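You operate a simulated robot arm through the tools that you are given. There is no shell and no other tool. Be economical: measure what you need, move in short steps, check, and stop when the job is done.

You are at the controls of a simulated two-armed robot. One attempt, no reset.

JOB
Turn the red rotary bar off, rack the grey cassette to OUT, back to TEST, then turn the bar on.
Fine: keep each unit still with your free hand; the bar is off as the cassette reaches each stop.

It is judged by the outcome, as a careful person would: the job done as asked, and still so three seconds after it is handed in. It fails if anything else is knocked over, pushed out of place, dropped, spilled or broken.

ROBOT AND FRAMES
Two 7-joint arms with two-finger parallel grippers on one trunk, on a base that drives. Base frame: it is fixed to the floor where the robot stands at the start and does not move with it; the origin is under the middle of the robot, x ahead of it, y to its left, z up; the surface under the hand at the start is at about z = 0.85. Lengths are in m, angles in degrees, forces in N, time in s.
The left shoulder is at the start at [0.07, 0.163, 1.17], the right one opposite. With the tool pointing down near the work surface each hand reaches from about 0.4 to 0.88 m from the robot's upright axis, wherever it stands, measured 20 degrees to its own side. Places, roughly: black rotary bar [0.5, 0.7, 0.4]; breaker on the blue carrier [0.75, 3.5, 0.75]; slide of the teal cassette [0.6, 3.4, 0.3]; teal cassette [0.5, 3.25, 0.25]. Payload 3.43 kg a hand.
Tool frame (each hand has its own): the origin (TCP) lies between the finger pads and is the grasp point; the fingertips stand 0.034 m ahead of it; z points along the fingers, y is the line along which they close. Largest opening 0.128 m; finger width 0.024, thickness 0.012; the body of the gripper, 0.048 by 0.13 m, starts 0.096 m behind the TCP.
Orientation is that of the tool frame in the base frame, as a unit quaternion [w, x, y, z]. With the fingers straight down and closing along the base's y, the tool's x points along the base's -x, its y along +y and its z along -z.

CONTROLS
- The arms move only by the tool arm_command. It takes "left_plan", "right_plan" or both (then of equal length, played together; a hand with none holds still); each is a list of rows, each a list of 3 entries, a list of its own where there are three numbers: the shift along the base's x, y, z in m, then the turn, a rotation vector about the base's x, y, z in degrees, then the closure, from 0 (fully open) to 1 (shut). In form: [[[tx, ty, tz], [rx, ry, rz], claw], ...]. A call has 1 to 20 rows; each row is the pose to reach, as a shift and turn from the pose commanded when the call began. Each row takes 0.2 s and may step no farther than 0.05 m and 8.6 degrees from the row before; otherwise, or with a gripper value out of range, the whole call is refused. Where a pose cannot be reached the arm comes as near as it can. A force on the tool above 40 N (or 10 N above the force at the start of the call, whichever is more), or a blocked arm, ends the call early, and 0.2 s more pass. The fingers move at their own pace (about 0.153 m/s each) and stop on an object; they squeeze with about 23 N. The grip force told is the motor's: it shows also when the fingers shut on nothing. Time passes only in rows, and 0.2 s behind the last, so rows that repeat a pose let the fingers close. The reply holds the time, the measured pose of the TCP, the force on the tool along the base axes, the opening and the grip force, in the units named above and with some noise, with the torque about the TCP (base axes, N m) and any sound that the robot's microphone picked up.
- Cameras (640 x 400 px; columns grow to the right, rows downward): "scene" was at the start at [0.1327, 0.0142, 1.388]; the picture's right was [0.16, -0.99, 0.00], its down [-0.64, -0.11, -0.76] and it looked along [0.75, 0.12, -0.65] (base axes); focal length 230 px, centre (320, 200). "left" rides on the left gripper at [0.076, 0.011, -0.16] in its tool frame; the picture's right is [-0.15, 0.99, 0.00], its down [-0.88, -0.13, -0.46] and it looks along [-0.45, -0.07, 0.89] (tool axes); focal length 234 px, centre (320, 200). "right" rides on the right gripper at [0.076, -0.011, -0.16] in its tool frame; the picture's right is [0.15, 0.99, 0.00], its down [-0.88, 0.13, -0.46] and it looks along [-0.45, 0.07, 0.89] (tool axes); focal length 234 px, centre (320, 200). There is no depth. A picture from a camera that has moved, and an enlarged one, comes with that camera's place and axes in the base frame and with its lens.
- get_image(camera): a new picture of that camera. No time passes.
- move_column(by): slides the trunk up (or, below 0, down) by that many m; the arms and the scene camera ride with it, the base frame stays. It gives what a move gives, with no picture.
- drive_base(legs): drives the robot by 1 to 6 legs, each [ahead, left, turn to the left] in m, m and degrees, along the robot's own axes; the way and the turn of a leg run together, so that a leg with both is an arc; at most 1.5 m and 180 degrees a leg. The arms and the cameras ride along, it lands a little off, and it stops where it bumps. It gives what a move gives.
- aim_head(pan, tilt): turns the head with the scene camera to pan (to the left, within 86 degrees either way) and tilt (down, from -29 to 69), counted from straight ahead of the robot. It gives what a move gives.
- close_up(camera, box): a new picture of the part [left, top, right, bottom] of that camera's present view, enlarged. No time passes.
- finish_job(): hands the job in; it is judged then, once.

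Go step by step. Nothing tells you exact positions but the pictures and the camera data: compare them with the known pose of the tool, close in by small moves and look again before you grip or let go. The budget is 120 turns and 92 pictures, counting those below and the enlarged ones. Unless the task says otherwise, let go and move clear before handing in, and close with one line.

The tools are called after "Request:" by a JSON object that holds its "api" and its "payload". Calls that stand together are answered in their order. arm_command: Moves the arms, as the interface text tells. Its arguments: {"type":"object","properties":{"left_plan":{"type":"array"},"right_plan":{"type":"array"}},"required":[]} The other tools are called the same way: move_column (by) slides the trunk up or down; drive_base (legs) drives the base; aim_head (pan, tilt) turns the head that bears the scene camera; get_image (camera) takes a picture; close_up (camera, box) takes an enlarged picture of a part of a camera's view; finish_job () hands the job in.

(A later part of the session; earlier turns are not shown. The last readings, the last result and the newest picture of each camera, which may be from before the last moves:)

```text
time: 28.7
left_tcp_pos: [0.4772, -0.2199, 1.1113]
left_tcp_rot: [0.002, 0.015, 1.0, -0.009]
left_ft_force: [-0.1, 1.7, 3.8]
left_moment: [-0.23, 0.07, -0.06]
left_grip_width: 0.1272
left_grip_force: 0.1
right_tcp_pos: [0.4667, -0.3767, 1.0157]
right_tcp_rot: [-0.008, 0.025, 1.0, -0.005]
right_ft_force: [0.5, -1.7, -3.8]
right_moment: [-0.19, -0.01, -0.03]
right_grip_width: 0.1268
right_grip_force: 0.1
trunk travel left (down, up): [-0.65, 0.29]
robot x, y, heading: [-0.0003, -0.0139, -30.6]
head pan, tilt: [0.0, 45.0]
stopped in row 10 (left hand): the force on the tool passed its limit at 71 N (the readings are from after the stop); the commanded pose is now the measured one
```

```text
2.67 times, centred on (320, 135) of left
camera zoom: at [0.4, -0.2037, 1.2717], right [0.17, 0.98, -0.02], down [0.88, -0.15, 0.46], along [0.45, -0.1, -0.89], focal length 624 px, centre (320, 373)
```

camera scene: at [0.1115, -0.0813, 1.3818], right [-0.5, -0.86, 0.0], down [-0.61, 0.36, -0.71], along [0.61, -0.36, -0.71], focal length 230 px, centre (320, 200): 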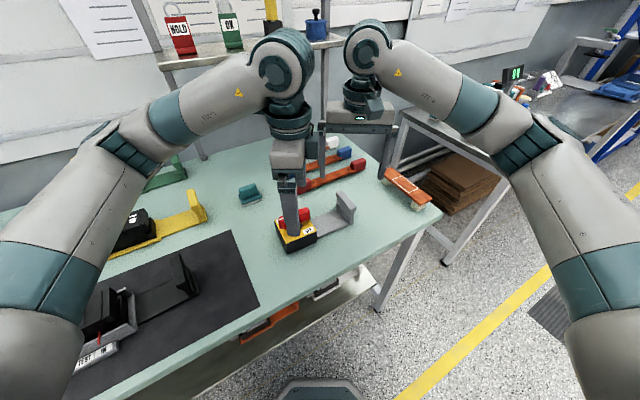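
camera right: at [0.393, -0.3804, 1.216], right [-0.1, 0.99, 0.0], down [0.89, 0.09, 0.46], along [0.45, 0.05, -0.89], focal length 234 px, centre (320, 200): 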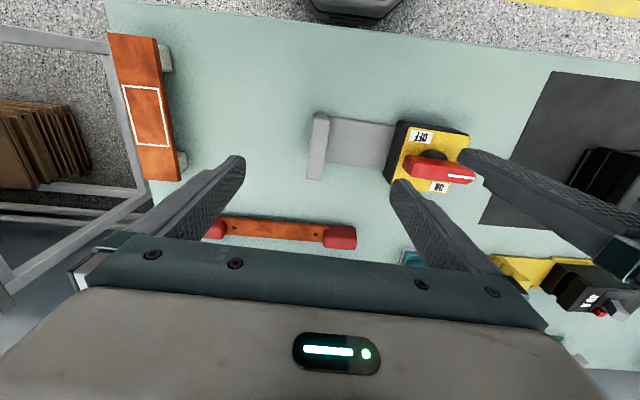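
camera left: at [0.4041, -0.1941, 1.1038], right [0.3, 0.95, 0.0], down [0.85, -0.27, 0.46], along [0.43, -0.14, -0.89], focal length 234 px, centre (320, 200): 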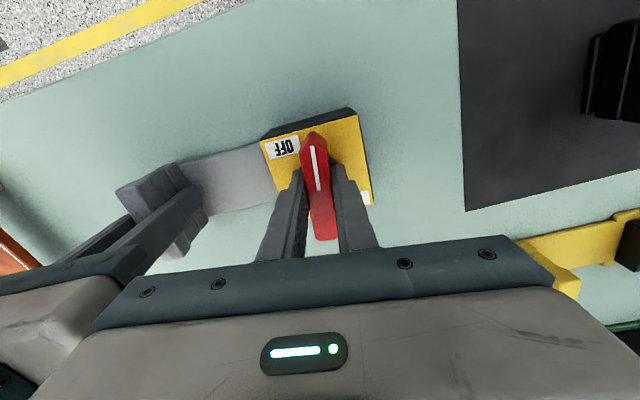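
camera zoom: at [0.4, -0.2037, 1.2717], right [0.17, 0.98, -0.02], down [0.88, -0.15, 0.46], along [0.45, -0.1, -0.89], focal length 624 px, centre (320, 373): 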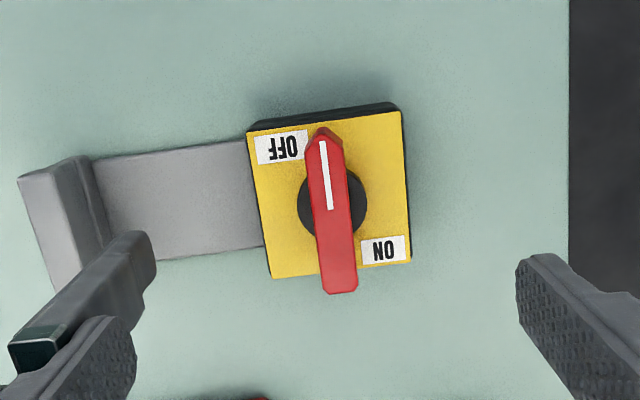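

The bar points at OFF and the unit hasn't moved. The two grippers brushed each other while rising, so I'll separate them first and then clear upward.

Request:
{"api": "arm_command", "payload": {"left_plan": [[[0, 0.03, 0.0], [0, 0, 0], 0], [[0, 0.06, 0.01], [0, 0, 0], 0], [[0, 0.1, 0.03], [0, 0, 0], 0], [[0, 0.1, 0.05], [0, 0, 0], 0], [[0, 0.1, 0.05], [0, 0, 0], 0]], "right_plan": [[[0, 0, 0], [0, 0, 0], 0], [[0, 0, 0], [0, 0, 0], 0], [[0, -0.01, 0.03], [0, 0, 0], 0], [[0, -0.02, 0.07], [0, 0, 0], 0], [[0, -0.02, 0.1], [0, 0, 0], 0]]}}

Request:
{"api": "drive_base", "payload": {"legs": [[0, 0, 30.3], [-0.02, 0.22, 0]]}}

Request:
{"api": "aim_head", "payload": {"pan": 0, "tilt": 45}}

Request:
{"api": "get_image", "payload": {"camera": "scene"}}

```text
time: 29.9
left_tcp_pos: [0.478, -0.1189, 1.1617]
left_tcp_rot: [0.002, 0.015, 1.0, -0.009]
left_ft_force: [0.5, 0.6, -0.1]
left_moment: [0.0, -0.02, -0.01]
left_grip_width: 0.1281
left_grip_force: 0.1
right_tcp_pos: [0.4691, -0.3953, 1.1166]
right_tcp_rot: [-0.008, 0.023, 1.0, -0.005]
right_ft_force: [-0.9, -0.6, -0.4]
right_moment: [-0.01, 0.01, -0.01]
right_grip_width: 0.1279
right_grip_force: 0.1
trunk travel left (down, up): [-0.65, 0.29]
robot x, y, heading: [-0.0022, -0.0154, -30.2]
head pan, tilt: [0.0, 45.0]
```

```text
time: 33.1
left_tcp_pos: [0.4436, 0.3546, 1.1617]
left_tcp_rot: [0.003, -0.248, 0.969, -0.008]
left_ft_force: [0.8, -0.2, 0.4]
left_moment: [0.01, 0.0, 0.0]
left_grip_width: 0.1281
left_grip_force: 0.1
right_tcp_pos: [0.5755, 0.1113, 1.117]
right_tcp_rot: [-0.006, -0.238, 0.971, -0.006]
right_ft_force: [0.1, -0.2, -1.0]
right_moment: [-0.01, -0.01, 0.0]
right_grip_width: 0.1277
right_grip_force: 0.0
trunk travel left (down, up): [-0.65, 0.29]
robot x, y, heading: [-0.0228, 0.2034, 0.5]
head pan, tilt: [0.0, 45.0]
```

```text
time: 33.7
left_tcp_pos: [0.4441, 0.3548, 1.1611]
left_tcp_rot: [0.005, -0.247, 0.969, -0.009]
left_ft_force: [-0.4, -0.7, 0.7]
left_moment: [-0.02, 0.0, 0.05]
left_grip_width: 0.1282
left_grip_force: 0.2
right_tcp_pos: [0.5755, 0.1123, 1.1164]
right_tcp_rot: [-0.006, -0.239, 0.971, -0.006]
right_ft_force: [0.8, 0.0, 0.7]
right_moment: [-0.02, 0.01, -0.01]
right_grip_width: 0.128
right_grip_force: 0.0
trunk travel left (down, up): [-0.65, 0.29]
robot x, y, heading: [-0.023, 0.2016, 0.3]
head pan, tilt: [0.0, 45.0]
```

```text
60 pictures are left
camera scene: at [0.1085, 0.2044, 1.3819], right [0.0, -1.0, 0.0], down [-0.71, 0.0, -0.71], along [0.71, 0.0, -0.71], focal length 230 px, centre (320, 200)
```

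scene: 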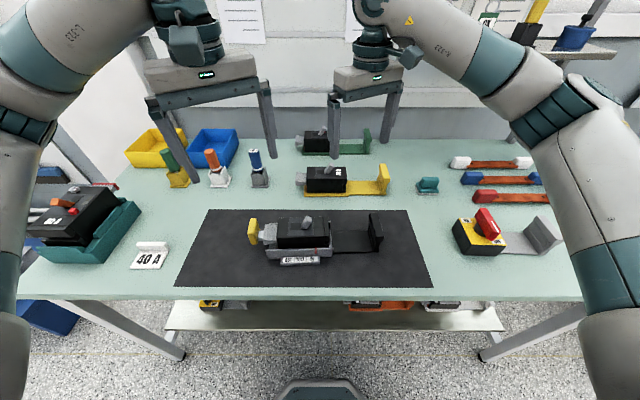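

The cassette is centred ahead now. I'll enlarge it for its handle geometry.

Request:
{"api": "close_up", "payload": {"camera": "scene", "box": [235, 195, 395, 295]}}

Request:
{"api": "get_image", "payload": {"camera": "left"}}

Request:
{"api": "get_image", "payload": {"camera": "right"}}

```text
4.00 times, centred on (315, 245) of scene
camera zoom: at [0.1085, 0.2044, 1.3819], right [0.0, -1.0, 0.0], down [-0.71, 0.0, -0.71], along [0.71, 0.0, -0.71], focal length 920 px, centre (340, 20)
```

zoom: 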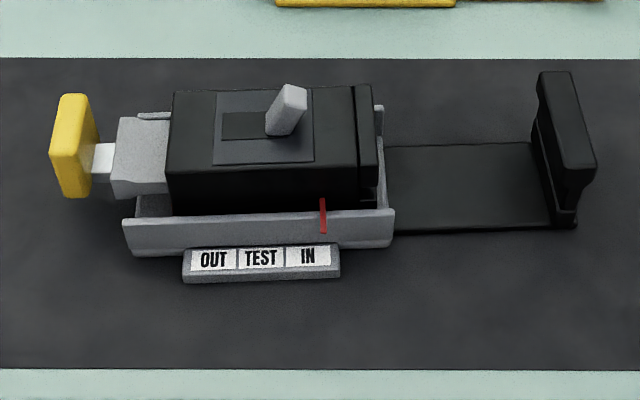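

```text
58 pictures are left
camera left: at [0.3688, 0.3312, 1.3214], right [-0.35, 0.94, -0.02], down [0.83, 0.32, 0.46], along [0.44, 0.14, -0.89], focal length 234 px, centre (320, 200)
```

left: 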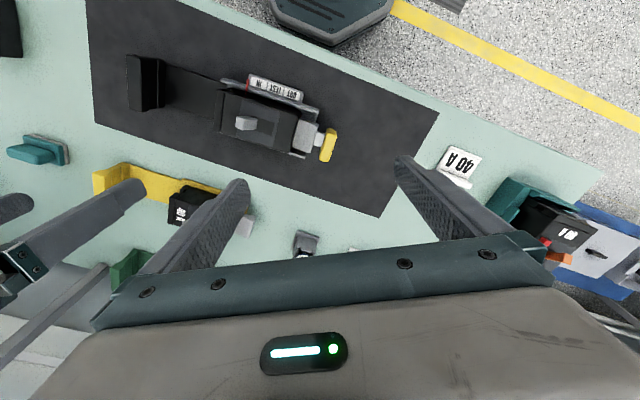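

```text
57 pictures are left
camera right: at [0.5158, 0.0702, 1.2773], right [-0.59, 0.81, -0.01], down [0.72, 0.53, 0.44], along [0.36, 0.25, -0.9], focal length 234 px, centre (320, 200)
```

right: 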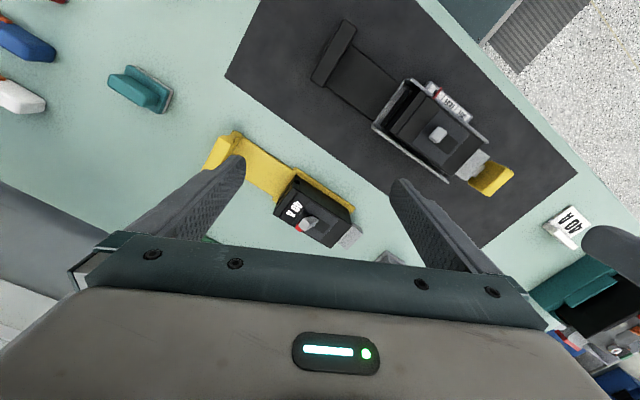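

The handle's centre is near (0.463, 0.370, 0.917) and the black upright's top near (0.479, 0.058, 0.92), with a unit yaw of about +3°. I'll move the right hand above the upright and the left above the handle, turned +90° to close across its width.

Request:
{"api": "arm_command", "payload": {"right_plan": [[[-0.024, -0.0135, -0.016], [0, 0, -6.2], 0], [[-0.048, -0.027, -0.033], [0, 0, -12.4], 0], [[-0.072, -0.0405, -0.05], [0, 0, -18.6], 0], [[-0.0965, -0.0543, -0.066], [0, 0, -24.7], 0], [[-0.0965, -0.0543, -0.066], [0, 0, -24.7], 0], [[-0.0965, -0.0543, -0.066], [0, 0, -24.7], 0], [[-0.0965, -0.0543, -0.066], [0, 0, -24.7], 0], [[-0.0965, -0.0543, -0.066], [0, 0, -24.7], 0]], "left_plan": [[[0.002, 0.002, -0.01], [0, 0, 8], 0], [[0.004, 0.004, -0.02], [0, 0, 16], 0], [[0.007, 0.006, -0.03], [0, 0, 24], 0], [[0.01, 0.008, -0.04], [0, 0, 32], 0], [[0.012, 0.01, -0.05], [0, 0, 40], 0], [[0.015, 0.012, -0.06], [0, 0, 48], 0], [[0.018, 0.015, -0.07], [0, 0, 56], 0], [[0.019, 0.016, -0.08], [0, 0, 64.4], 0]]}}

Request:
{"api": "get_image", "payload": {"camera": "left"}}

Request:
{"api": "get_image", "payload": {"camera": "right"}}

Request:
{"api": "close_up", "payload": {"camera": "scene", "box": [235, 195, 395, 295]}}

```text
time: 35.5
left_tcp_pos: [0.4631, 0.3712, 1.0812]
left_tcp_rot: [-0.007, 0.727, -0.687, 0.006]
left_ft_force: [0.6, -0.3, 0.1]
left_moment: [-0.02, -0.01, 0.02]
left_grip_width: 0.128
left_grip_force: 0.1
right_tcp_pos: [0.4797, 0.0579, 1.0489]
right_tcp_rot: [-0.008, -0.025, 1.0, -0.005]
right_ft_force: [0.9, 0.2, -0.8]
right_moment: [0.01, -0.01, -0.01]
right_grip_width: 0.1281
right_grip_force: 0.1
trunk travel left (down, up): [-0.65, 0.29]
robot x, y, heading: [-0.023, 0.2033, 0.2]
head pan, tilt: [0.0, 45.0]
```

```text
56 pictures are left
camera left: at [0.452, 0.2944, 1.2411], right [-1.0, 0.09, -0.02], down [0.07, 0.88, 0.46], along [0.06, 0.46, -0.89], focal length 234 px, centre (320, 200)
```

left: 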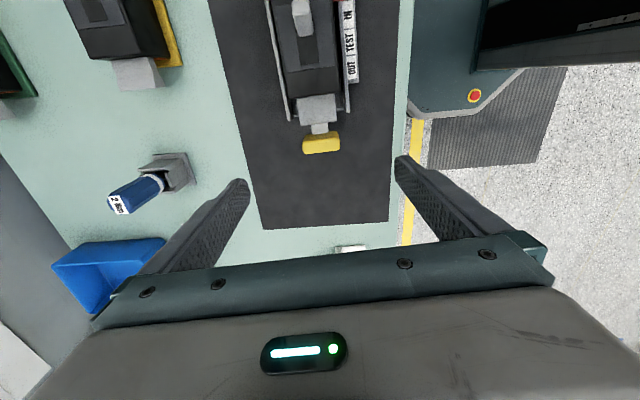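

```text
55 pictures are left
camera right: at [0.4079, 0.0445, 1.2104], right [-0.2, 0.98, -0.01], down [0.88, 0.18, 0.44], along [0.43, 0.08, -0.9], focal length 234 px, centre (320, 200)
```

right: 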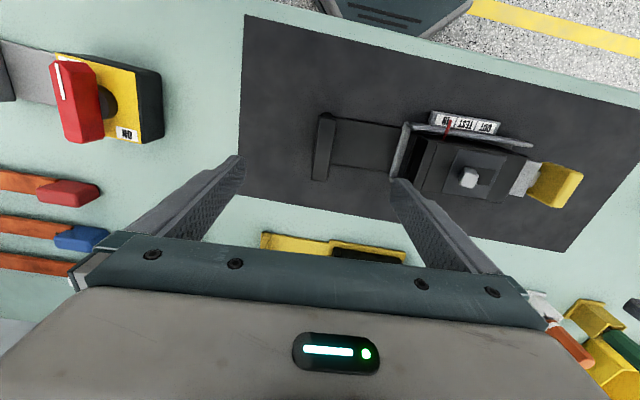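

```text
4.00 times, centred on (315, 245) of scene
camera zoom: at [0.1088, 0.2042, 1.3818], right [0.0, -1.0, 0.0], down [-0.71, 0.0, -0.71], along [0.71, 0.0, -0.71], focal length 920 px, centre (340, 20)
```

zoom: 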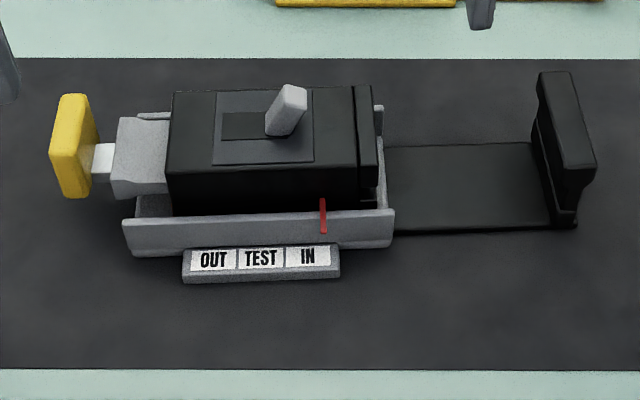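

Both grips line up: handle plate about 52 mm wide at (0.464, 0.369), upright at (0.4765, 0.0585). I'll lower both hands and grip the upright first.

Request:
{"api": "arm_command", "payload": {"right_plan": [[[-0.003, 0.0005, -0.045], [0, 0, 0], 0], [[-0.003, 0.0005, -0.09], [0, 0, 0], 0], [[-0.003, 0.0005, -0.13], [0, 0, 0], 0], [[-0.003, 0.0005, -0.144], [0, 0, 0], 0], [[-0.003, 0.0005, -0.144], [0, 0, 0], 1], [[-0.003, 0.0005, -0.144], [0, 0, 0], 1], [[-0.003, 0.0005, -0.144], [0, 0, 0], 1]], "left_plan": [[[0.001, -0.002, -0.03], [0, 0, 0], 0], [[0.001, -0.002, -0.06], [0, 0, 0], 0], [[0.001, -0.002, -0.09], [0, 0, 0], 0], [[0.001, -0.002, -0.12], [0, 0, 0], 0], [[0.001, -0.002, -0.14], [0, 0, 0], 0], [[0.001, -0.002, -0.156], [0, 0, 0], 0], [[0.001, -0.002, -0.156], [0, 0, 0], 0]]}}

Request:
{"api": "get_image", "payload": {"camera": "left"}}

Request:
{"api": "close_up", "payload": {"camera": "scene", "box": [235, 175, 415, 285]}}

```text
time: 37.1
left_tcp_pos: [0.4647, 0.3694, 0.9247]
left_tcp_rot: [-0.008, 0.726, -0.688, 0.006]
left_ft_force: [-0.2, 0.1, -0.2]
left_moment: [-0.01, 0.01, 0.0]
left_grip_width: 0.1279
left_grip_force: 0.1
right_tcp_pos: [0.4747, 0.0585, 0.9061]
right_tcp_rot: [-0.008, -0.025, 1.0, -0.005]
right_ft_force: [-0.7, 1.6, 0.2]
right_moment: [0.32, -0.26, -0.16]
right_grip_width: 0.0219
right_grip_force: 23.1
trunk travel left (down, up): [-0.65, 0.29]
robot x, y, heading: [-0.0207, 0.2036, 0.1]
head pan, tilt: [0.0, 45.0]
```

```text
53 pictures are left
camera left: at [0.4529, 0.292, 1.0851], right [-1.0, 0.09, -0.02], down [0.07, 0.88, 0.46], along [0.06, 0.46, -0.89], focal length 234 px, centre (320, 200)
```

left: 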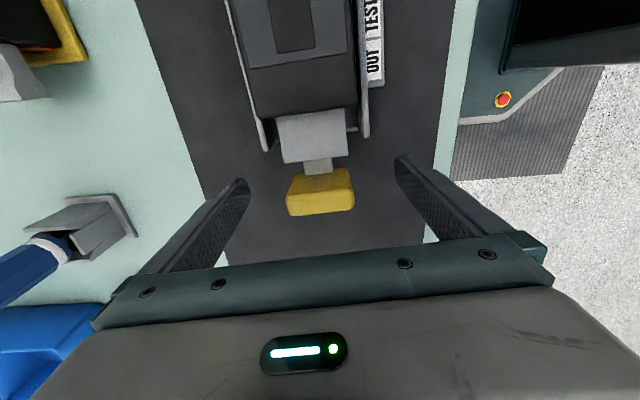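

```text
3.56 times, centred on (325, 230) of scene
camera zoom: at [0.1084, 0.2043, 1.3819], right [0.0, -1.0, 0.0], down [-0.71, 0.0, -0.71], along [0.71, 0.0, -0.71], focal length 818 px, centre (302, 93)
```

zoom: 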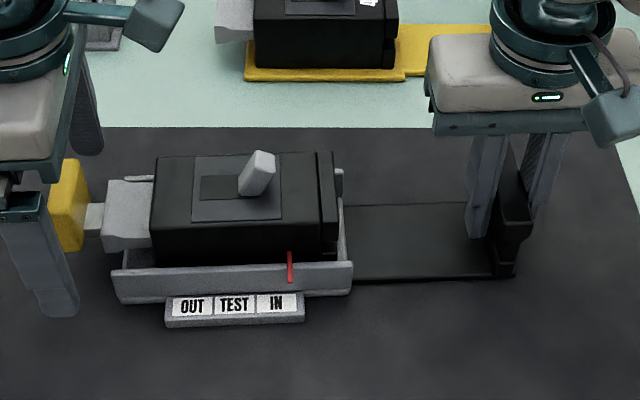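

The right hand is holding. I'll check where the handle plate sits between the left pads.

Request:
{"api": "close_up", "payload": {"camera": "left", "box": [240, 100, 400, 240]}}

```text
2.86 times, centred on (320, 170) of left
camera zoom: at [0.4529, 0.292, 1.0851], right [-1.0, 0.09, -0.02], down [0.07, 0.88, 0.46], along [0.06, 0.46, -0.89], focal length 669 px, centre (320, 286)
```

zoom: 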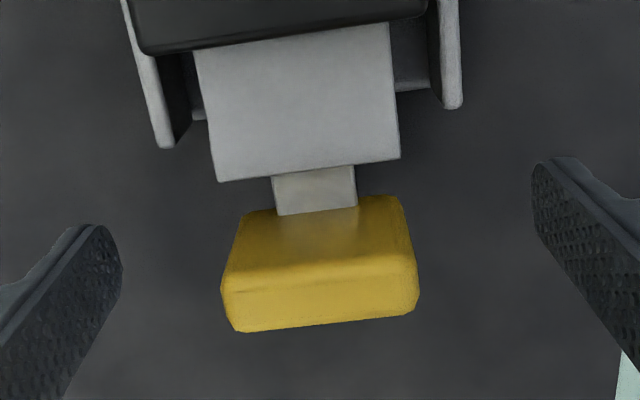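

The plate spans y≈0.366–0.382 and z≈0.88–0.936. I'll shift 4 mm and close the left fingers.

Request:
{"api": "arm_command", "payload": {"left_plan": [[[0, 0.004, 0], [0, 0, 0], 0], [[0, 0.004, 0], [0, 0, 0], 1], [[0, 0.004, 0], [0, 0, 0], 1], [[0, 0.004, 0], [0, 0, 0], 1]]}}

Request:
{"api": "close_up", "payload": {"camera": "left", "box": [240, 100, 400, 240]}}

```text
time: 38.1
left_tcp_pos: [0.4638, 0.3741, 0.9256]
left_tcp_rot: [-0.007, 0.726, -0.688, 0.004]
left_ft_force: [0.2, 0.2, 2.0]
left_moment: [-0.15, 1.05, -0.09]
left_grip_width: 0.0504
left_grip_force: 23.0
right_tcp_pos: [0.4752, 0.0583, 0.9071]
right_tcp_rot: [-0.008, -0.026, 1.0, -0.005]
right_ft_force: [0.3, 3.0, -0.2]
right_moment: [0.29, -0.65, -0.13]
right_grip_width: 0.0222
right_grip_force: 22.8
trunk travel left (down, up): [-0.65, 0.29]
robot x, y, heading: [-0.0207, 0.2047, 0.3]
head pan, tilt: [0.0, 45.0]
```

```text
2.86 times, centred on (320, 170) of left
camera zoom: at [0.4526, 0.2962, 1.0853], right [-1.0, 0.09, -0.02], down [0.07, 0.88, 0.46], along [0.06, 0.46, -0.89], focal length 669 px, centre (320, 286)
```

zoom: 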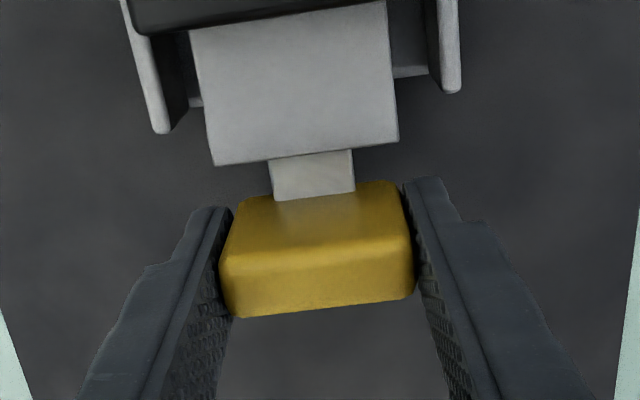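

Gripped at 50 mm. The label pitch is about 30 mm, so OUT is roughly 60 mm toward +y. I'll pull the first 30 mm gently.

Request:
{"api": "arm_command", "payload": {"left_plan": [[[0, 0.005, 0], [0, 0, 0], 1], [[-0.0004, 0.01, 0], [0, 0, 0], 1], [[-0.0006, 0.015, 0], [0, 0, 0], 1], [[-0.0008, 0.02, 0], [0, 0, 0], 1], [[-0.001, 0.025, 0], [0, 0, 0], 1], [[-0.0012, 0.03, 0], [0, 0, 0], 1]]}}

Request:
{"api": "close_up", "payload": {"camera": "scene", "box": [235, 175, 415, 285]}}

```text
time: 39.5
left_tcp_pos: [0.4629, 0.4034, 0.9257]
left_tcp_rot: [-0.009, 0.726, -0.688, 0.005]
left_ft_force: [-0.7, -0.7, -0.1]
left_moment: [-0.04, 0.94, -0.16]
left_grip_width: 0.0504
left_grip_force: 23.4
right_tcp_pos: [0.4741, 0.059, 0.907]
right_tcp_rot: [-0.008, -0.025, 1.0, -0.004]
right_ft_force: [0.3, 2.5, 1.0]
right_moment: [0.25, -0.54, -0.16]
right_grip_width: 0.0219
right_grip_force: 23.7
trunk travel left (down, up): [-0.65, 0.29]
robot x, y, heading: [-0.0299, 0.2045, 0.5]
head pan, tilt: [0.0, 45.0]
```

```text
3.56 times, centred on (325, 230) of scene
camera zoom: at [0.1085, 0.2042, 1.3819], right [0.0, -1.0, 0.0], down [-0.71, 0.0, -0.71], along [0.71, 0.0, -0.71], focal length 818 px, centre (302, 93)
```

zoom: 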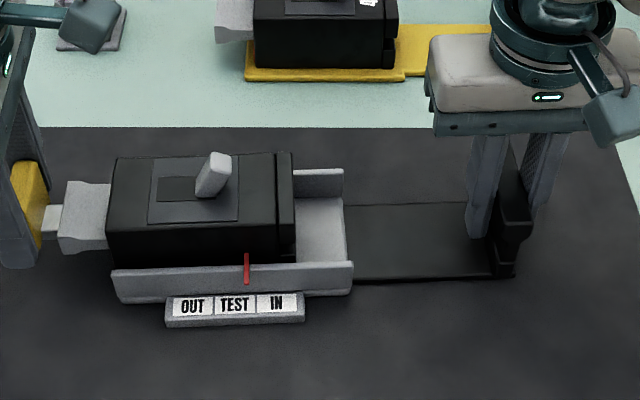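

The pointer moved one pitch, from IN to about TEST, with the unit held firm. I'll pull on to the OUT stop.

Request:
{"api": "arm_command", "payload": {"left_plan": [[[-0.0002, 0.005, 0], [0, 0, 0], 1], [[-0.0004, 0.01, 0], [0, 0, 0], 1], [[-0.0006, 0.015, 0], [0, 0, 0], 1], [[-0.0008, 0.02, 0], [0, 0, 0], 1], [[-0.001, 0.024, 0], [0, 0, 0], 1], [[-0.0012, 0.028, 0], [0, 0, 0], 1], [[-0.0012, 0.03, 0], [0, 0, 0], 1]]}}

Request:
{"api": "close_up", "payload": {"camera": "scene", "box": [215, 175, 395, 285]}}

```text
time: 41.1
left_tcp_pos: [0.4606, 0.433, 0.926]
left_tcp_rot: [-0.008, 0.726, -0.687, 0.005]
left_ft_force: [-0.9, -4.4, 0.0]
left_moment: [0.31, 0.87, -0.04]
left_grip_width: 0.0506
left_grip_force: 23.2
right_tcp_pos: [0.4746, 0.0584, 0.9069]
right_tcp_rot: [-0.008, -0.025, 1.0, -0.004]
right_ft_force: [0.1, 3.7, 3.4]
right_moment: [0.25, -0.43, -0.23]
right_grip_width: 0.0219
right_grip_force: 22.4
trunk travel left (down, up): [-0.65, 0.29]
robot x, y, heading: [-0.0221, 0.2039, 0.4]
head pan, tilt: [0.0, 45.0]
```

```text
3.56 times, centred on (305, 230) of scene
camera zoom: at [0.1084, 0.2039, 1.3819], right [0.0, -1.0, 0.0], down [-0.71, 0.0, -0.71], along [0.71, 0.0, -0.71], focal length 818 px, centre (373, 93)
```

zoom: 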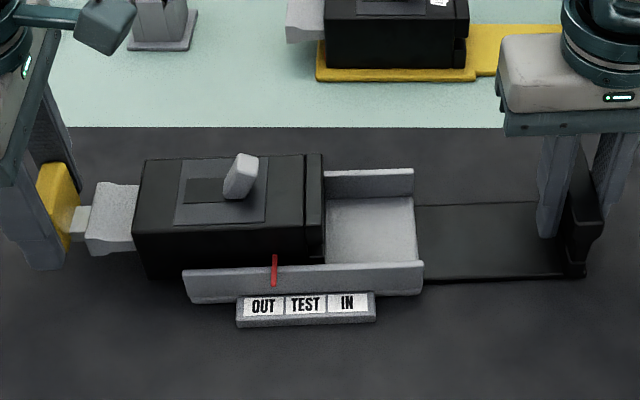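

The pointer is at OUT with the same small offset as before. I'll pull a little further to feel for the end stop.

Request:
{"api": "arm_command", "payload": {"left_plan": [[[-0.0001, 0.002, 0], [0, 0, 0], 1], [[-0.0001, 0.004, 0], [0, 0, 0], 1], [[-0.0002, 0.006, 0], [0, 0, 0], 1], [[-0.0002, 0.006, 0], [0, 0, 0], 1]]}}

Request:
{"api": "close_up", "payload": {"camera": "scene", "box": [215, 175, 395, 285]}}

```text
time: 42.1
left_tcp_pos: [0.4609, 0.439, 0.9252]
left_tcp_rot: [-0.008, 0.725, -0.688, 0.005]
left_ft_force: [-2.2, -16.9, 2.4]
left_moment: [-0.29, 1.06, -0.13]
left_grip_width: 0.0504
left_grip_force: 22.3
right_tcp_pos: [0.4753, 0.0598, 0.9076]
right_tcp_rot: [-0.008, -0.026, 1.0, -0.004]
right_ft_force: [0.4, 16.6, 3.0]
right_moment: [0.15, -0.51, -0.33]
right_grip_width: 0.022
right_grip_force: 22.9
trunk travel left (down, up): [-0.65, 0.29]
robot x, y, heading: [-0.0249, 0.2039, 0.3]
head pan, tilt: [0.0, 45.0]
```

```text
3.56 times, centred on (305, 230) of scene
camera zoom: at [0.1081, 0.2041, 1.382], right [0.0, -1.0, 0.0], down [-0.71, 0.0, -0.71], along [0.71, 0.0, -0.71], focal length 818 px, centre (373, 93)
```

zoom: 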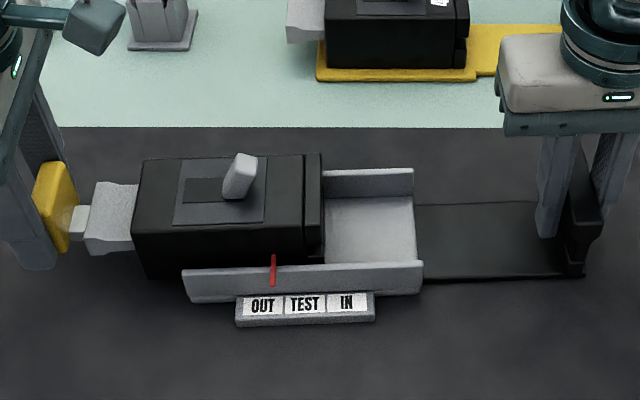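

The OUT stop is reached (resisting at 17 N with the pointer no longer advancing). Now I'll push back about 33 mm to TEST, with the target pointer column halfway between IN and OUT.

Request:
{"api": "arm_command", "payload": {"left_plan": [[[0.0002, -0.005, 0], [0, 0, 0], 1], [[0.0004, -0.01, 0], [0, 0, 0], 1], [[0.0006, -0.015, 0], [0, 0, 0], 1], [[0.0008, -0.02, 0], [0, 0, 0], 1], [[0.001, -0.025, 0], [0, 0, 0], 1], [[0.0012, -0.029, 0], [0, 0, 0], 1], [[0.0014, -0.032, 0], [0, 0, 0], 1]]}}

Request:
{"api": "close_up", "payload": {"camera": "scene", "box": [215, 175, 395, 285]}}

```text
time: 43.7
left_tcp_pos: [0.4628, 0.4071, 0.9253]
left_tcp_rot: [-0.008, 0.726, -0.688, 0.006]
left_ft_force: [-0.9, 1.9, 1.4]
left_moment: [-0.42, 0.98, -0.14]
left_grip_width: 0.0499
left_grip_force: 22.9
right_tcp_pos: [0.4761, 0.0583, 0.9076]
right_tcp_rot: [-0.008, -0.025, 1.0, -0.004]
right_ft_force: [1.3, -4.8, 7.3]
right_moment: [0.23, -0.29, -0.05]
right_grip_width: 0.022
right_grip_force: 22.9
trunk travel left (down, up): [-0.65, 0.29]
robot x, y, heading: [-0.0226, 0.2023, 0.0]
head pan, tilt: [0.0, 45.0]
```

```text
3.56 times, centred on (305, 230) of scene
camera zoom: at [0.108, 0.2036, 1.3819], right [0.0, -1.0, 0.0], down [-0.71, 0.0, -0.71], along [0.71, 0.0, -0.71], focal length 818 px, centre (373, 93)
```

zoom: 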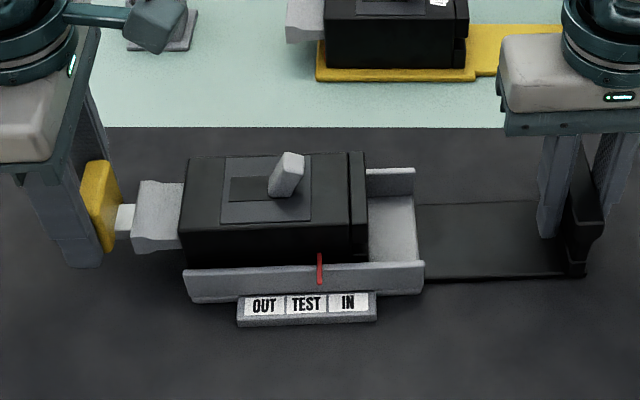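

The pointer is very near TEST. I'll look closely to judge the last millimetre.

Request:
{"api": "close_up", "payload": {"camera": "scene", "box": [275, 235, 325, 270]}}

Request:
{"api": "close_up", "payload": {"camera": "right", "box": [330, 60, 530, 185]}}

```text
11.43 times, centred on (300, 252) of scene
camera zoom: at [0.108, 0.2036, 1.3819], right [0.0, -1.0, 0.0], down [-0.71, 0.0, -0.71], along [0.71, 0.0, -0.71], focal length 2629 px, centre (549, -400)
```

zoom: 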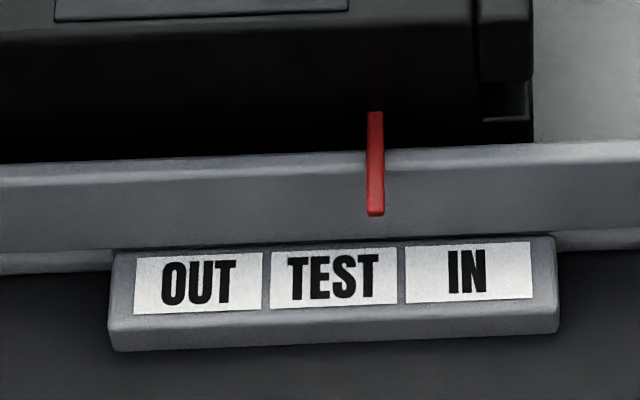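

```text
3.20 times, centred on (430, 122) of right
camera zoom: at [0.4028, 0.0447, 1.0678], right [-0.2, 0.98, -0.01], down [0.88, 0.18, 0.44], along [0.43, 0.08, -0.9], focal length 749 px, centre (-32, 448)
```

zoom: 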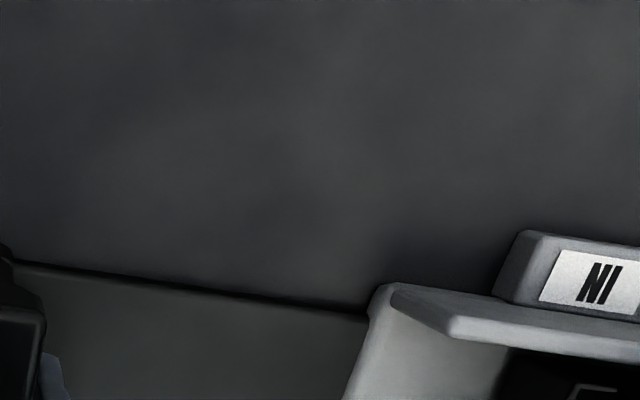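

The pointer shows the same offset from TEST as it had from IN and OUT, and the travel is half the IN–OUT stroke (30 mm). I'll release the handle with the unit still held and check that it stays.

Request:
{"api": "arm_command", "payload": {"left_plan": [[[0, 0, 0], [0, 0, 0], 0.4], [[0, 0, 0], [0, 0, 0], 0], [[0, 0, 0], [0, 0, 0], 0], [[0, 0, 0.05], [0, 0, 0], 0], [[0, 0, 0.1], [0, 0, 0], 0], [[0, 0, 0.15], [0, 0, 0], 0]]}}

Request:
{"api": "close_up", "payload": {"camera": "scene", "box": [275, 235, 325, 270]}}

Request:
{"api": "close_up", "payload": {"camera": "left", "box": [240, 0, 400, 160]}}

```text
time: 45.1
left_tcp_pos: [0.4618, 0.4054, 1.0772]
left_tcp_rot: [-0.008, 0.726, -0.688, 0.004]
left_ft_force: [-0.2, -0.2, 0.1]
left_moment: [0.01, 0.0, -0.01]
left_grip_width: 0.128
left_grip_force: 0.0
right_tcp_pos: [0.4747, 0.0586, 0.9064]
right_tcp_rot: [-0.008, -0.025, 1.0, -0.004]
right_ft_force: [2.6, -3.5, 7.1]
right_moment: [0.37, 0.47, -0.24]
right_grip_width: 0.0217
right_grip_force: 22.8
trunk travel left (down, up): [-0.65, 0.29]
robot x, y, heading: [-0.0212, 0.2015, 0.0]
head pan, tilt: [0.0, 45.0]
```

```text
11.43 times, centred on (300, 252) of scene
camera zoom: at [0.1079, 0.2035, 1.3818], right [0.0, -1.0, 0.0], down [-0.71, 0.0, -0.71], along [0.71, 0.0, -0.71], focal length 2629 px, centre (549, -400)
```

zoom: 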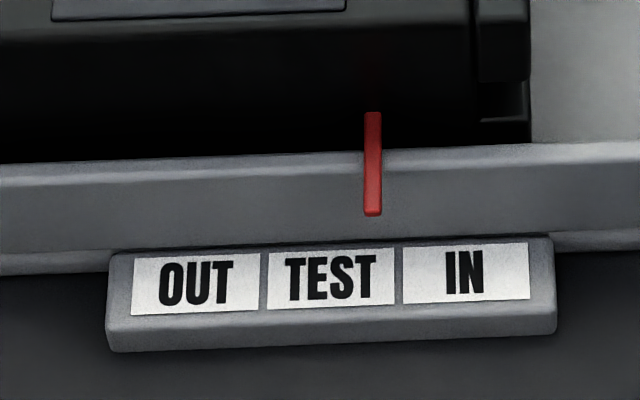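

```text
2.50 times, centred on (320, 80) of left
camera zoom: at [0.4511, 0.3289, 1.2362], right [-1.0, 0.09, -0.02], down [0.07, 0.88, 0.46], along [0.06, 0.46, -0.89], focal length 585 px, centre (320, 500)
```

zoom: 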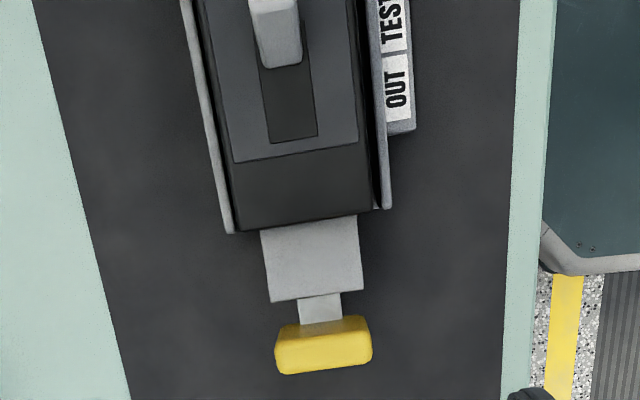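

The cassette stays at TEST. I'll release the black upright, lift clear and return to the rotary stance.

Request:
{"api": "arm_command", "payload": {"right_plan": [[[0, 0, 0], [0, 0, 0], 0.5], [[0, 0, 0], [0, 0, 0], 0], [[0, 0, 0], [0, 0, 0], 0], [[0, 0, 0.05], [0, 0, 0], 0], [[0, 0, 0.1], [0, 0, 0], 0], [[0, 0, 0.15], [0, 0, 0], 0], [[0, 0, 0.2], [0, 0, 0], 0], [[0, 0, 0.2], [0, 0, 0], 0], [[0, 0, 0.2], [0, 0, 0], 0], [[0, 0, 0.2], [0, 0, 0], 0], [[0, 0, 0.2], [0, 0, 0], 0], [[0, 0, 0.2], [0, 0, 0], 0]], "left_plan": [[[0, 0, 0.02], [0, 0, -8], 0], [[0, 0, 0.04], [0, 0, -16], 0], [[0, 0, 0.05], [0, 0, -24], 0], [[0, 0, 0.06], [0, 0, -32], 0], [[0, 0, 0.07], [0, 0, -40], 0], [[0, 0, 0.08], [0, 0, -48], 0], [[0, 0, 0.08], [0, 0, -56], 0], [[0, 0, 0.08], [0, 0, -64], 0], [[0, 0, 0.08], [0, 0, -72], 0], [[0, 0, 0.08], [0, 0, -80], 0], [[0, 0, 0.08], [0, 0, -88], 0], [[0, 0, 0.08], [0, 0, -95], 0]]}}

Request:
{"api": "drive_base", "payload": {"legs": [[0.02, -0.217, 0], [0, 0, -30]]}}

Request:
{"api": "get_image", "payload": {"camera": "scene"}}

```text
time: 47.7
left_tcp_pos: [0.4629, 0.4073, 1.1569]
left_tcp_rot: [0.002, 0.018, 1.0, -0.01]
left_ft_force: [0.0, -0.2, 0.3]
left_moment: [0.0, 0.02, -0.02]
left_grip_width: 0.1279
left_grip_force: 0.0
right_tcp_pos: [0.4777, 0.0589, 1.1061]
right_tcp_rot: [-0.008, -0.026, 1.0, -0.004]
right_ft_force: [-0.8, -0.5, 0.7]
right_moment: [0.0, 0.0, -0.04]
right_grip_width: 0.1282
right_grip_force: 0.1
trunk travel left (down, up): [-0.65, 0.29]
robot x, y, heading: [-0.0211, 0.2049, 0.3]
head pan, tilt: [0.0, 45.0]
```

```text
time: 50.9
left_tcp_pos: [0.5203, -0.0769, 1.157]
left_tcp_rot: [-0.001, 0.273, 0.962, -0.01]
left_ft_force: [0.8, 0.7, -0.7]
left_moment: [0.03, 0.01, 0.0]
left_grip_width: 0.128
left_grip_force: 0.1
right_tcp_pos: [0.3599, -0.3875, 1.1067]
right_tcp_rot: [-0.008, 0.232, 0.973, -0.002]
right_ft_force: [0.8, -0.2, -1.4]
right_moment: [0.01, 0.01, 0.01]
right_grip_width: 0.1279
right_grip_force: 0.0
trunk travel left (down, up): [-0.65, 0.29]
robot x, y, heading: [0.002, -0.0135, -29.5]
head pan, tilt: [0.0, 45.0]
```

```text
41 pictures are left
camera scene: at [0.1122, -0.0789, 1.3819], right [-0.49, -0.87, 0.0], down [-0.61, 0.35, -0.71], along [0.61, -0.35, -0.71], focal length 230 px, centre (320, 200)
```

scene: 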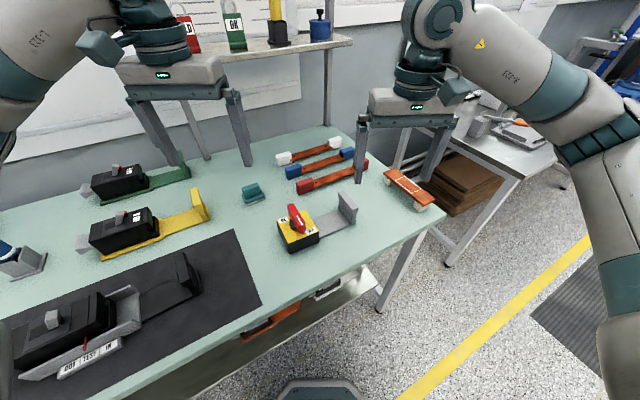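

Bar is still OFF and everything is in place. I'll bring both hands back over the rotary unit with half-closed fingers, so the grippers keep clear of each other.

Request:
{"api": "arm_command", "payload": {"right_plan": [[[0.022, 0.003, 0], [0, 0, 5], 0.45], [[0.044, 0.006, 0], [0, 0, 10], 0.45], [[0.066, 0.009, -0.02], [0, 0, 15], 0.45], [[0.088, 0.011, -0.04], [0, 0, 20], 0.45], [[0.1096, 0.013, -0.057], [0, 0, 24.2], 0.45], [[0.1096, 0.013, -0.057], [0, 0, 24.2], 0.45]], "left_plan": [[[-0.007, -0.023, -0.01], [0, 0, 5], 0.45], [[-0.014, -0.046, -0.02], [0, 0, 10], 0.45], [[-0.021, -0.069, -0.04], [0, 0, 15], 0.45], [[-0.028, -0.092, -0.06], [0, 0, 20], 0.45], [[-0.035, -0.116, -0.08], [0, 0, 25], 0.45], [[-0.042, -0.1406, -0.107], [0, 0, 29], 0.45]]}}

Request:
{"api": "close_up", "payload": {"camera": "left", "box": [200, 60, 440, 210]}}

Request:
{"api": "close_up", "payload": {"camera": "right", "box": [260, 80, 500, 230]}}

```text
time: 52.3
left_tcp_pos: [0.4773, -0.2199, 1.0476]
left_tcp_rot: [0.002, 0.022, 1.0, -0.009]
left_ft_force: [0.4, 0.1, 0.3]
left_moment: [0.02, 0.03, 0.0]
left_grip_width: 0.0703
left_grip_force: 0.0
right_tcp_pos: [0.47, -0.3755, 1.0484]
right_tcp_rot: [-0.008, 0.024, 1.0, -0.003]
right_ft_force: [0.1, -1.1, 0.0]
right_moment: [0.0, 0.01, 0.03]
right_grip_width: 0.0704
right_grip_force: 0.0
trunk travel left (down, up): [-0.65, 0.29]
robot x, y, heading: [-0.0001, -0.0107, -29.7]
head pan, tilt: [0.0, 45.0]
```

```text
2.67 times, centred on (320, 135) of left
camera zoom: at [0.4021, -0.2029, 1.2081], right [0.19, 0.98, -0.02], down [0.87, -0.16, 0.46], along [0.45, -0.1, -0.89], focal length 624 px, centre (320, 373)
```

zoom: 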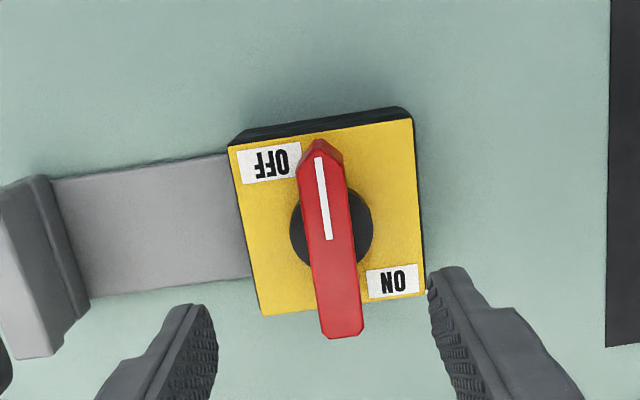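

```text
2.67 times, centred on (380, 155) of right
camera zoom: at [0.3968, -0.3818, 1.2093], right [-0.1, 0.99, -0.01], down [0.89, 0.09, 0.44], along [0.44, 0.04, -0.9], focal length 624 px, centre (160, 320)
```

zoom: 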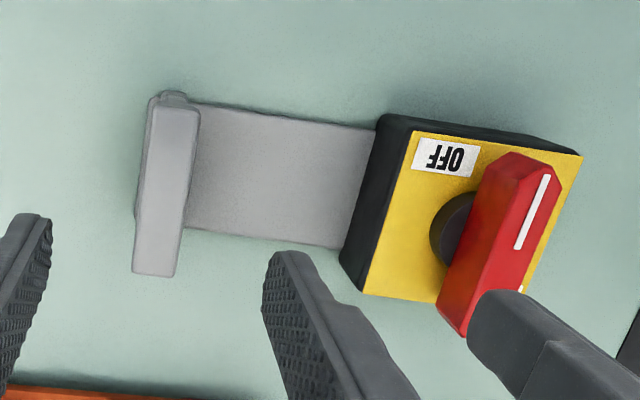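

Both are aligned. I'll lower and grip the upright, then lower and grip the bar.

Request:
{"api": "arm_command", "payload": {"right_plan": [[[-0.001, 0.001, -0.045], [0, 0, 0], 0.45], [[-0.001, 0.001, -0.09], [0, 0, 0], 0.45], [[-0.001, 0.001, -0.13], [0, 0, 0], 0.45], [[-0.001, 0.001, -0.142], [0, 0, 0], 0.45], [[-0.001, 0.001, -0.142], [0, 0, 0], 1], [[-0.001, 0.001, -0.142], [0, 0, 0], 1], [[-0.001, 0.001, -0.142], [0, 0, 0], 1], [[-0.001, 0.001, -0.142], [0, 0, 0], 1], [[-0.001, 0.001, -0.142], [0, 0, 0], 1], [[-0.001, 0.001, -0.142], [0, 0, 0], 1]], "left_plan": [[[0.001, 0.002, 0], [0, 0, 0], 0.45], [[0.001, 0.002, 0], [0, 0, 0], 0.45], [[0.001, 0.002, 0], [0, 0, 0], 0.45], [[0.001, 0.002, -0.03], [0, 0, 0], 0.45], [[0.001, 0.002, -0.06], [0, 0, 0], 0.45], [[0.001, 0.002, -0.09], [0, 0, 0], 0.45], [[0.001, 0.002, -0.104], [0, 0, 0], 0.45], [[0.001, 0.002, -0.104], [0, 0, 0], 1], [[0.001, 0.002, -0.104], [0, 0, 0], 1], [[0.001, 0.002, -0.104], [0, 0, 0], 1]]}}

Request:
{"api": "close_up", "payload": {"camera": "scene", "box": [230, 150, 390, 250]}}

```text
time: 54.5
left_tcp_pos: [0.4807, -0.2157, 0.9455]
left_tcp_rot: [0.001, 0.024, 1.0, -0.008]
left_ft_force: [0.3, 1.1, 0.0]
left_moment: [0.73, -0.23, 0.02]
left_grip_width: 0.0201
left_grip_force: 23.1
right_tcp_pos: [0.4679, -0.3745, 0.9075]
right_tcp_rot: [-0.009, 0.023, 1.0, -0.004]
right_ft_force: [-1.0, -1.4, 3.2]
right_moment: [0.23, 0.32, 0.13]
right_grip_width: 0.0222
right_grip_force: 23.1
trunk travel left (down, up): [-0.65, 0.29]
robot x, y, heading: [-0.0033, -0.0143, -29.3]
head pan, tilt: [0.0, 45.0]
```

```text
4.00 times, centred on (310, 200) of scene
camera zoom: at [0.1121, -0.079, 1.3819], right [-0.49, -0.87, 0.0], down [-0.61, 0.35, -0.71], along [0.61, -0.35, -0.71], focal length 920 px, centre (360, 200)
```

zoom: 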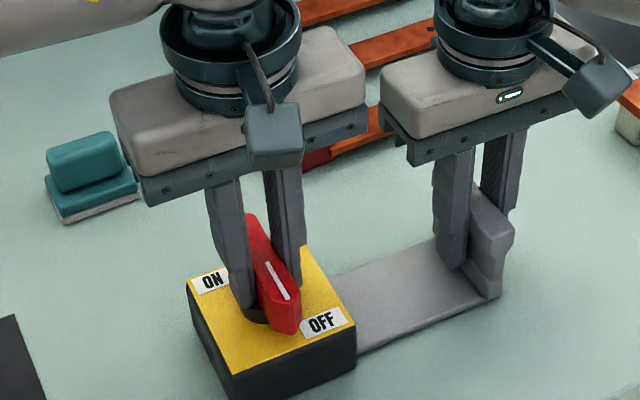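

Both are gripped. I'll turn clockwise towards ON, first 48°.

Request:
{"api": "arm_command", "payload": {"left_plan": [[[0, 0, 0], [0, 0, -6], 1], [[0, -0.0005, 0], [0, 0, -12], 1], [[0, -0.001, 0], [0, 0, -18], 1], [[0, -0.001, 0], [0, 0, -24], 1], [[0, -0.001, 0], [0, 0, -30], 1], [[0, -0.001, 0], [0, 0, -36], 1], [[0, -0.001, 0], [0, 0, -42], 1], [[0, -0.001, 0], [0, 0, -48], 1]]}}

```text
time: 56.3
left_tcp_pos: [0.4804, -0.2175, 0.9449]
left_tcp_rot: [-0.001, 0.429, 0.903, -0.01]
left_ft_force: [-1.5, 4.0, 3.5]
left_moment: [0.19, -0.84, 0.01]
left_grip_width: 0.02
left_grip_force: 22.7
right_tcp_pos: [0.4685, -0.3736, 0.9078]
right_tcp_rot: [-0.007, 0.024, 1.0, -0.004]
right_ft_force: [0.2, -3.6, 1.0]
right_moment: [0.24, 0.54, -0.07]
right_grip_width: 0.022
right_grip_force: 22.9
trunk travel left (down, up): [-0.65, 0.29]
robot x, y, heading: [-0.0026, -0.0115, -29.7]
head pan, tilt: [0.0, 45.0]
```

Loads are small. I'll continue to just short of the ON stop.

Request:
{"api": "arm_command", "payload": {"left_plan": [[[-0.0005, 0, 0], [0, 0, -6], 1], [[-0.001, 0, 0], [0, 0, -12], 1], [[-0.0015, 0, 0], [0, 0, -18], 1], [[-0.002, 0, 0], [0, 0, -24], 1], [[-0.002, 0, 0], [0, 0, -30], 1], [[-0.002, 0, 0], [0, 0, -36], 1], [[-0.002, 0, 0], [0, 0, -42], 1]]}}

Request:
{"api": "close_up", "payload": {"camera": "scene", "box": [230, 150, 390, 250]}}

```text
time: 57.9
left_tcp_pos: [0.4781, -0.2179, 0.9446]
left_tcp_rot: [-0.005, 0.724, 0.69, -0.007]
left_ft_force: [10.2, -0.3, 12.9]
left_moment: [-0.17, -0.91, 0.13]
left_grip_width: 0.02
left_grip_force: 22.8
right_tcp_pos: [0.4679, -0.374, 0.9071]
right_tcp_rot: [-0.008, 0.022, 1.0, -0.004]
right_ft_force: [-6.3, -2.0, -0.3]
right_moment: [0.18, -0.41, 0.42]
right_grip_width: 0.0221
right_grip_force: 23.2
trunk travel left (down, up): [-0.65, 0.29]
robot x, y, heading: [-0.0034, -0.0153, -29.6]
head pan, tilt: [0.0, 45.0]
```

```text
4.00 times, centred on (310, 200) of scene
camera zoom: at [0.112, -0.079, 1.3819], right [-0.49, -0.87, 0.0], down [-0.61, 0.35, -0.71], along [0.61, -0.35, -0.71], focal length 920 px, centre (360, 200)
```

zoom: 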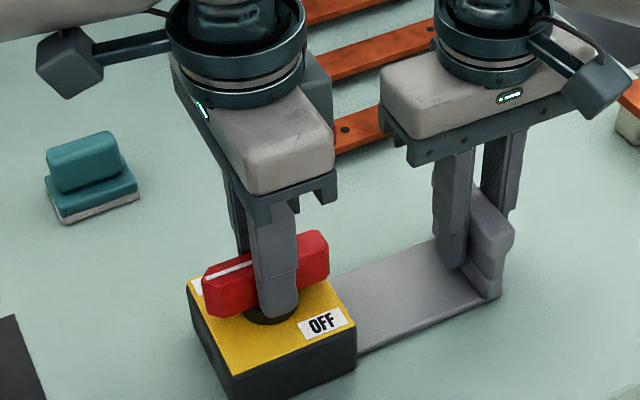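

The bar is about at ON, at 90°. I'll ease the load and press a few more degrees to seat it at the stop.

Request:
{"api": "arm_command", "payload": {"left_plan": [[[0.001, 0, 0.001], [0, 0, -1.5], 1], [[0.001, 0, 0.001], [0, 0, -3], 1], [[0.001, 0, 0.001], [0, 0, -4], 1]]}}

```text
time: 58.7
left_tcp_pos: [0.4782, -0.2184, 0.9451]
left_tcp_rot: [-0.006, 0.747, 0.664, -0.007]
left_ft_force: [2.1, -2.1, 1.2]
left_moment: [-0.15, -0.83, 0.67]
left_grip_width: 0.0211
left_grip_force: 22.7
right_tcp_pos: [0.4687, -0.3728, 0.9084]
right_tcp_rot: [-0.008, 0.023, 1.0, -0.004]
right_ft_force: [-4.6, 2.3, 0.7]
right_moment: [0.15, 0.58, 0.11]
right_grip_width: 0.0221
right_grip_force: 22.6
trunk travel left (down, up): [-0.65, 0.29]
robot x, y, heading: [-0.0026, -0.0141, -29.4]
head pan, tilt: [0.0, 45.0]
```

The ON stop is felt (same torque and slip as at OFF). I'll back off, release the left hand and move it aside, then release and lift the right.

Request:
{"api": "arm_command", "payload": {"left_plan": [[[0, 0, 0], [0, 0, 3], 1], [[0, 0, 0], [0, 0, 3], 0.45], [[0, 0, 0], [0, 0, 3], 0.45], [[0, 0, 0.04], [0, 0, 3], 0.45], [[0, 0, 0.09], [0, 0, 3], 0.45], [[0, 0.03, 0.12], [0, 0, 3], 0.45], [[0, 0.07, 0.14], [0, 0, 3], 0.45], [[0, 0.11, 0.15], [0, 0, 3], 0.45], [[0, 0.11, 0.15], [0, 0, 3], 0.45], [[0, 0.11, 0.15], [0, 0, 3], 0.45], [[0, 0.11, 0.15], [0, 0, 3], 0.45], [[0, 0.11, 0.15], [0, 0, 3], 0.45], [[0, 0.11, 0.15], [0, 0, 3], 0.45]], "right_plan": [[[0, 0, 0], [0, 0, 0], 1], [[0, 0, 0], [0, 0, 0], 1], [[0, 0, 0], [0, 0, 0], 1], [[0, 0, 0], [0, 0, 0], 1], [[0, 0, 0], [0, 0, 0], 1], [[0, 0, 0], [0, 0, 0], 1], [[0, 0, 0], [0, 0, 0], 1], [[0, 0, 0], [0, 0, 0], 0.45], [[0, 0, 0], [0, 0, 0], 0.45], [[0, 0, 0.04], [0, 0, 0], 0.45], [[0, 0, 0.09], [0, 0, 0], 0.45], [[0, 0, 0.14], [0, 0, 0], 0.45], [[0, 0, 0.18], [0, 0, 0], 0.45]]}}

Request:
{"api": "aim_head", "payload": {"pan": 30, "tilt": 45}}

Request:
{"api": "get_image", "payload": {"camera": "scene"}}

Request:
{"api": "close_up", "payload": {"camera": "right", "box": [260, 80, 500, 230]}}

```text
time: 61.5
left_tcp_pos: [0.4779, -0.1068, 1.0957]
left_tcp_rot: [-0.005, 0.729, 0.684, -0.008]
left_ft_force: [0.2, -0.3, -0.1]
left_moment: [-0.01, -0.02, 0.0]
left_grip_width: 0.0704
left_grip_force: 0.0
right_tcp_pos: [0.4675, -0.3724, 1.0875]
right_tcp_rot: [-0.008, 0.023, 1.0, -0.004]
right_ft_force: [-0.5, 0.6, -0.4]
right_moment: [0.04, -0.01, 0.06]
right_grip_width: 0.0701
right_grip_force: 0.1
trunk travel left (down, up): [-0.65, 0.29]
robot x, y, heading: [-0.002, -0.015, -29.6]
head pan, tilt: [0.0, 45.0]
```

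```text
time: 62.4
left_tcp_pos: [0.4781, -0.1087, 1.0957]
left_tcp_rot: [-0.006, 0.729, 0.684, -0.009]
left_ft_force: [-0.3, 0.1, 0.0]
left_moment: [0.0, 0.01, -0.01]
left_grip_width: 0.0704
left_grip_force: 0.1
right_tcp_pos: [0.4688, -0.3747, 1.0872]
right_tcp_rot: [-0.008, 0.022, 1.0, -0.004]
right_ft_force: [-0.7, 0.2, -0.7]
right_moment: [0.02, 0.0, -0.02]
right_grip_width: 0.0707
right_grip_force: 0.2
trunk travel left (down, up): [-0.65, 0.29]
robot x, y, heading: [-0.001, -0.0148, -29.8]
head pan, tilt: [30.0, 45.0]
```

```text
36 pictures are left
camera scene: at [0.1228, -0.0381, 1.3819], right [0.01, -1.0, 0.0], down [-0.71, 0.0, -0.71], along [0.71, 0.0, -0.71], focal length 230 px, centre (320, 200)
```

scene: 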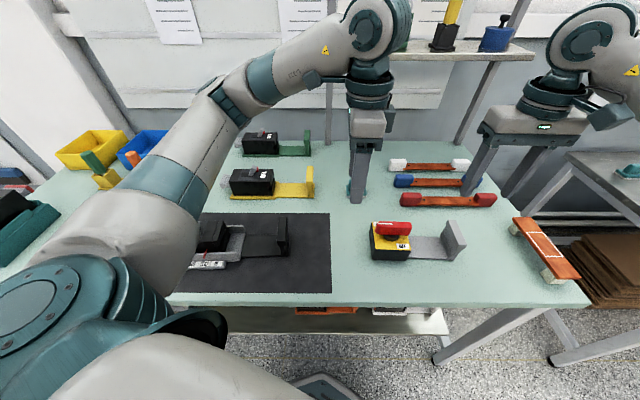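

```text
2.67 times, centred on (380, 155) of right
camera zoom: at [0.3954, -0.3802, 1.2479], right [-0.1, 0.99, -0.01], down [0.89, 0.09, 0.44], along [0.44, 0.04, -0.9], focal length 624 px, centre (160, 320)
```

zoom: 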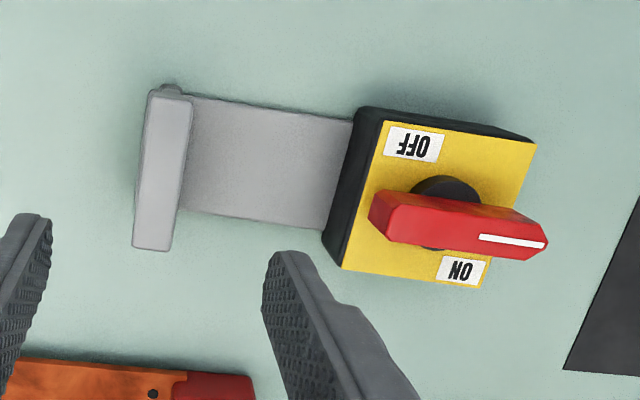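

The bar is back at ON and the rotary unit is where it was. One last look at the cassette.

Request:
{"api": "close_up", "payload": {"camera": "scene", "box": [180, 205, 300, 280]}}

```text
5.33 times, centred on (240, 242) of scene
camera zoom: at [0.1228, -0.0381, 1.3819], right [0.01, -1.0, 0.0], down [-0.71, 0.0, -0.71], along [0.71, 0.0, -0.71], focal length 1227 px, centre (747, -27)
```

zoom: 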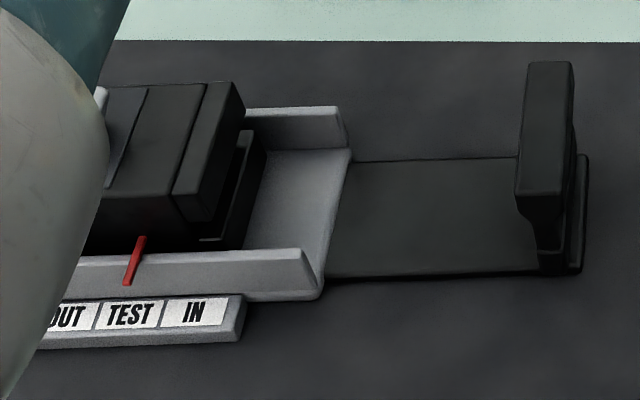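

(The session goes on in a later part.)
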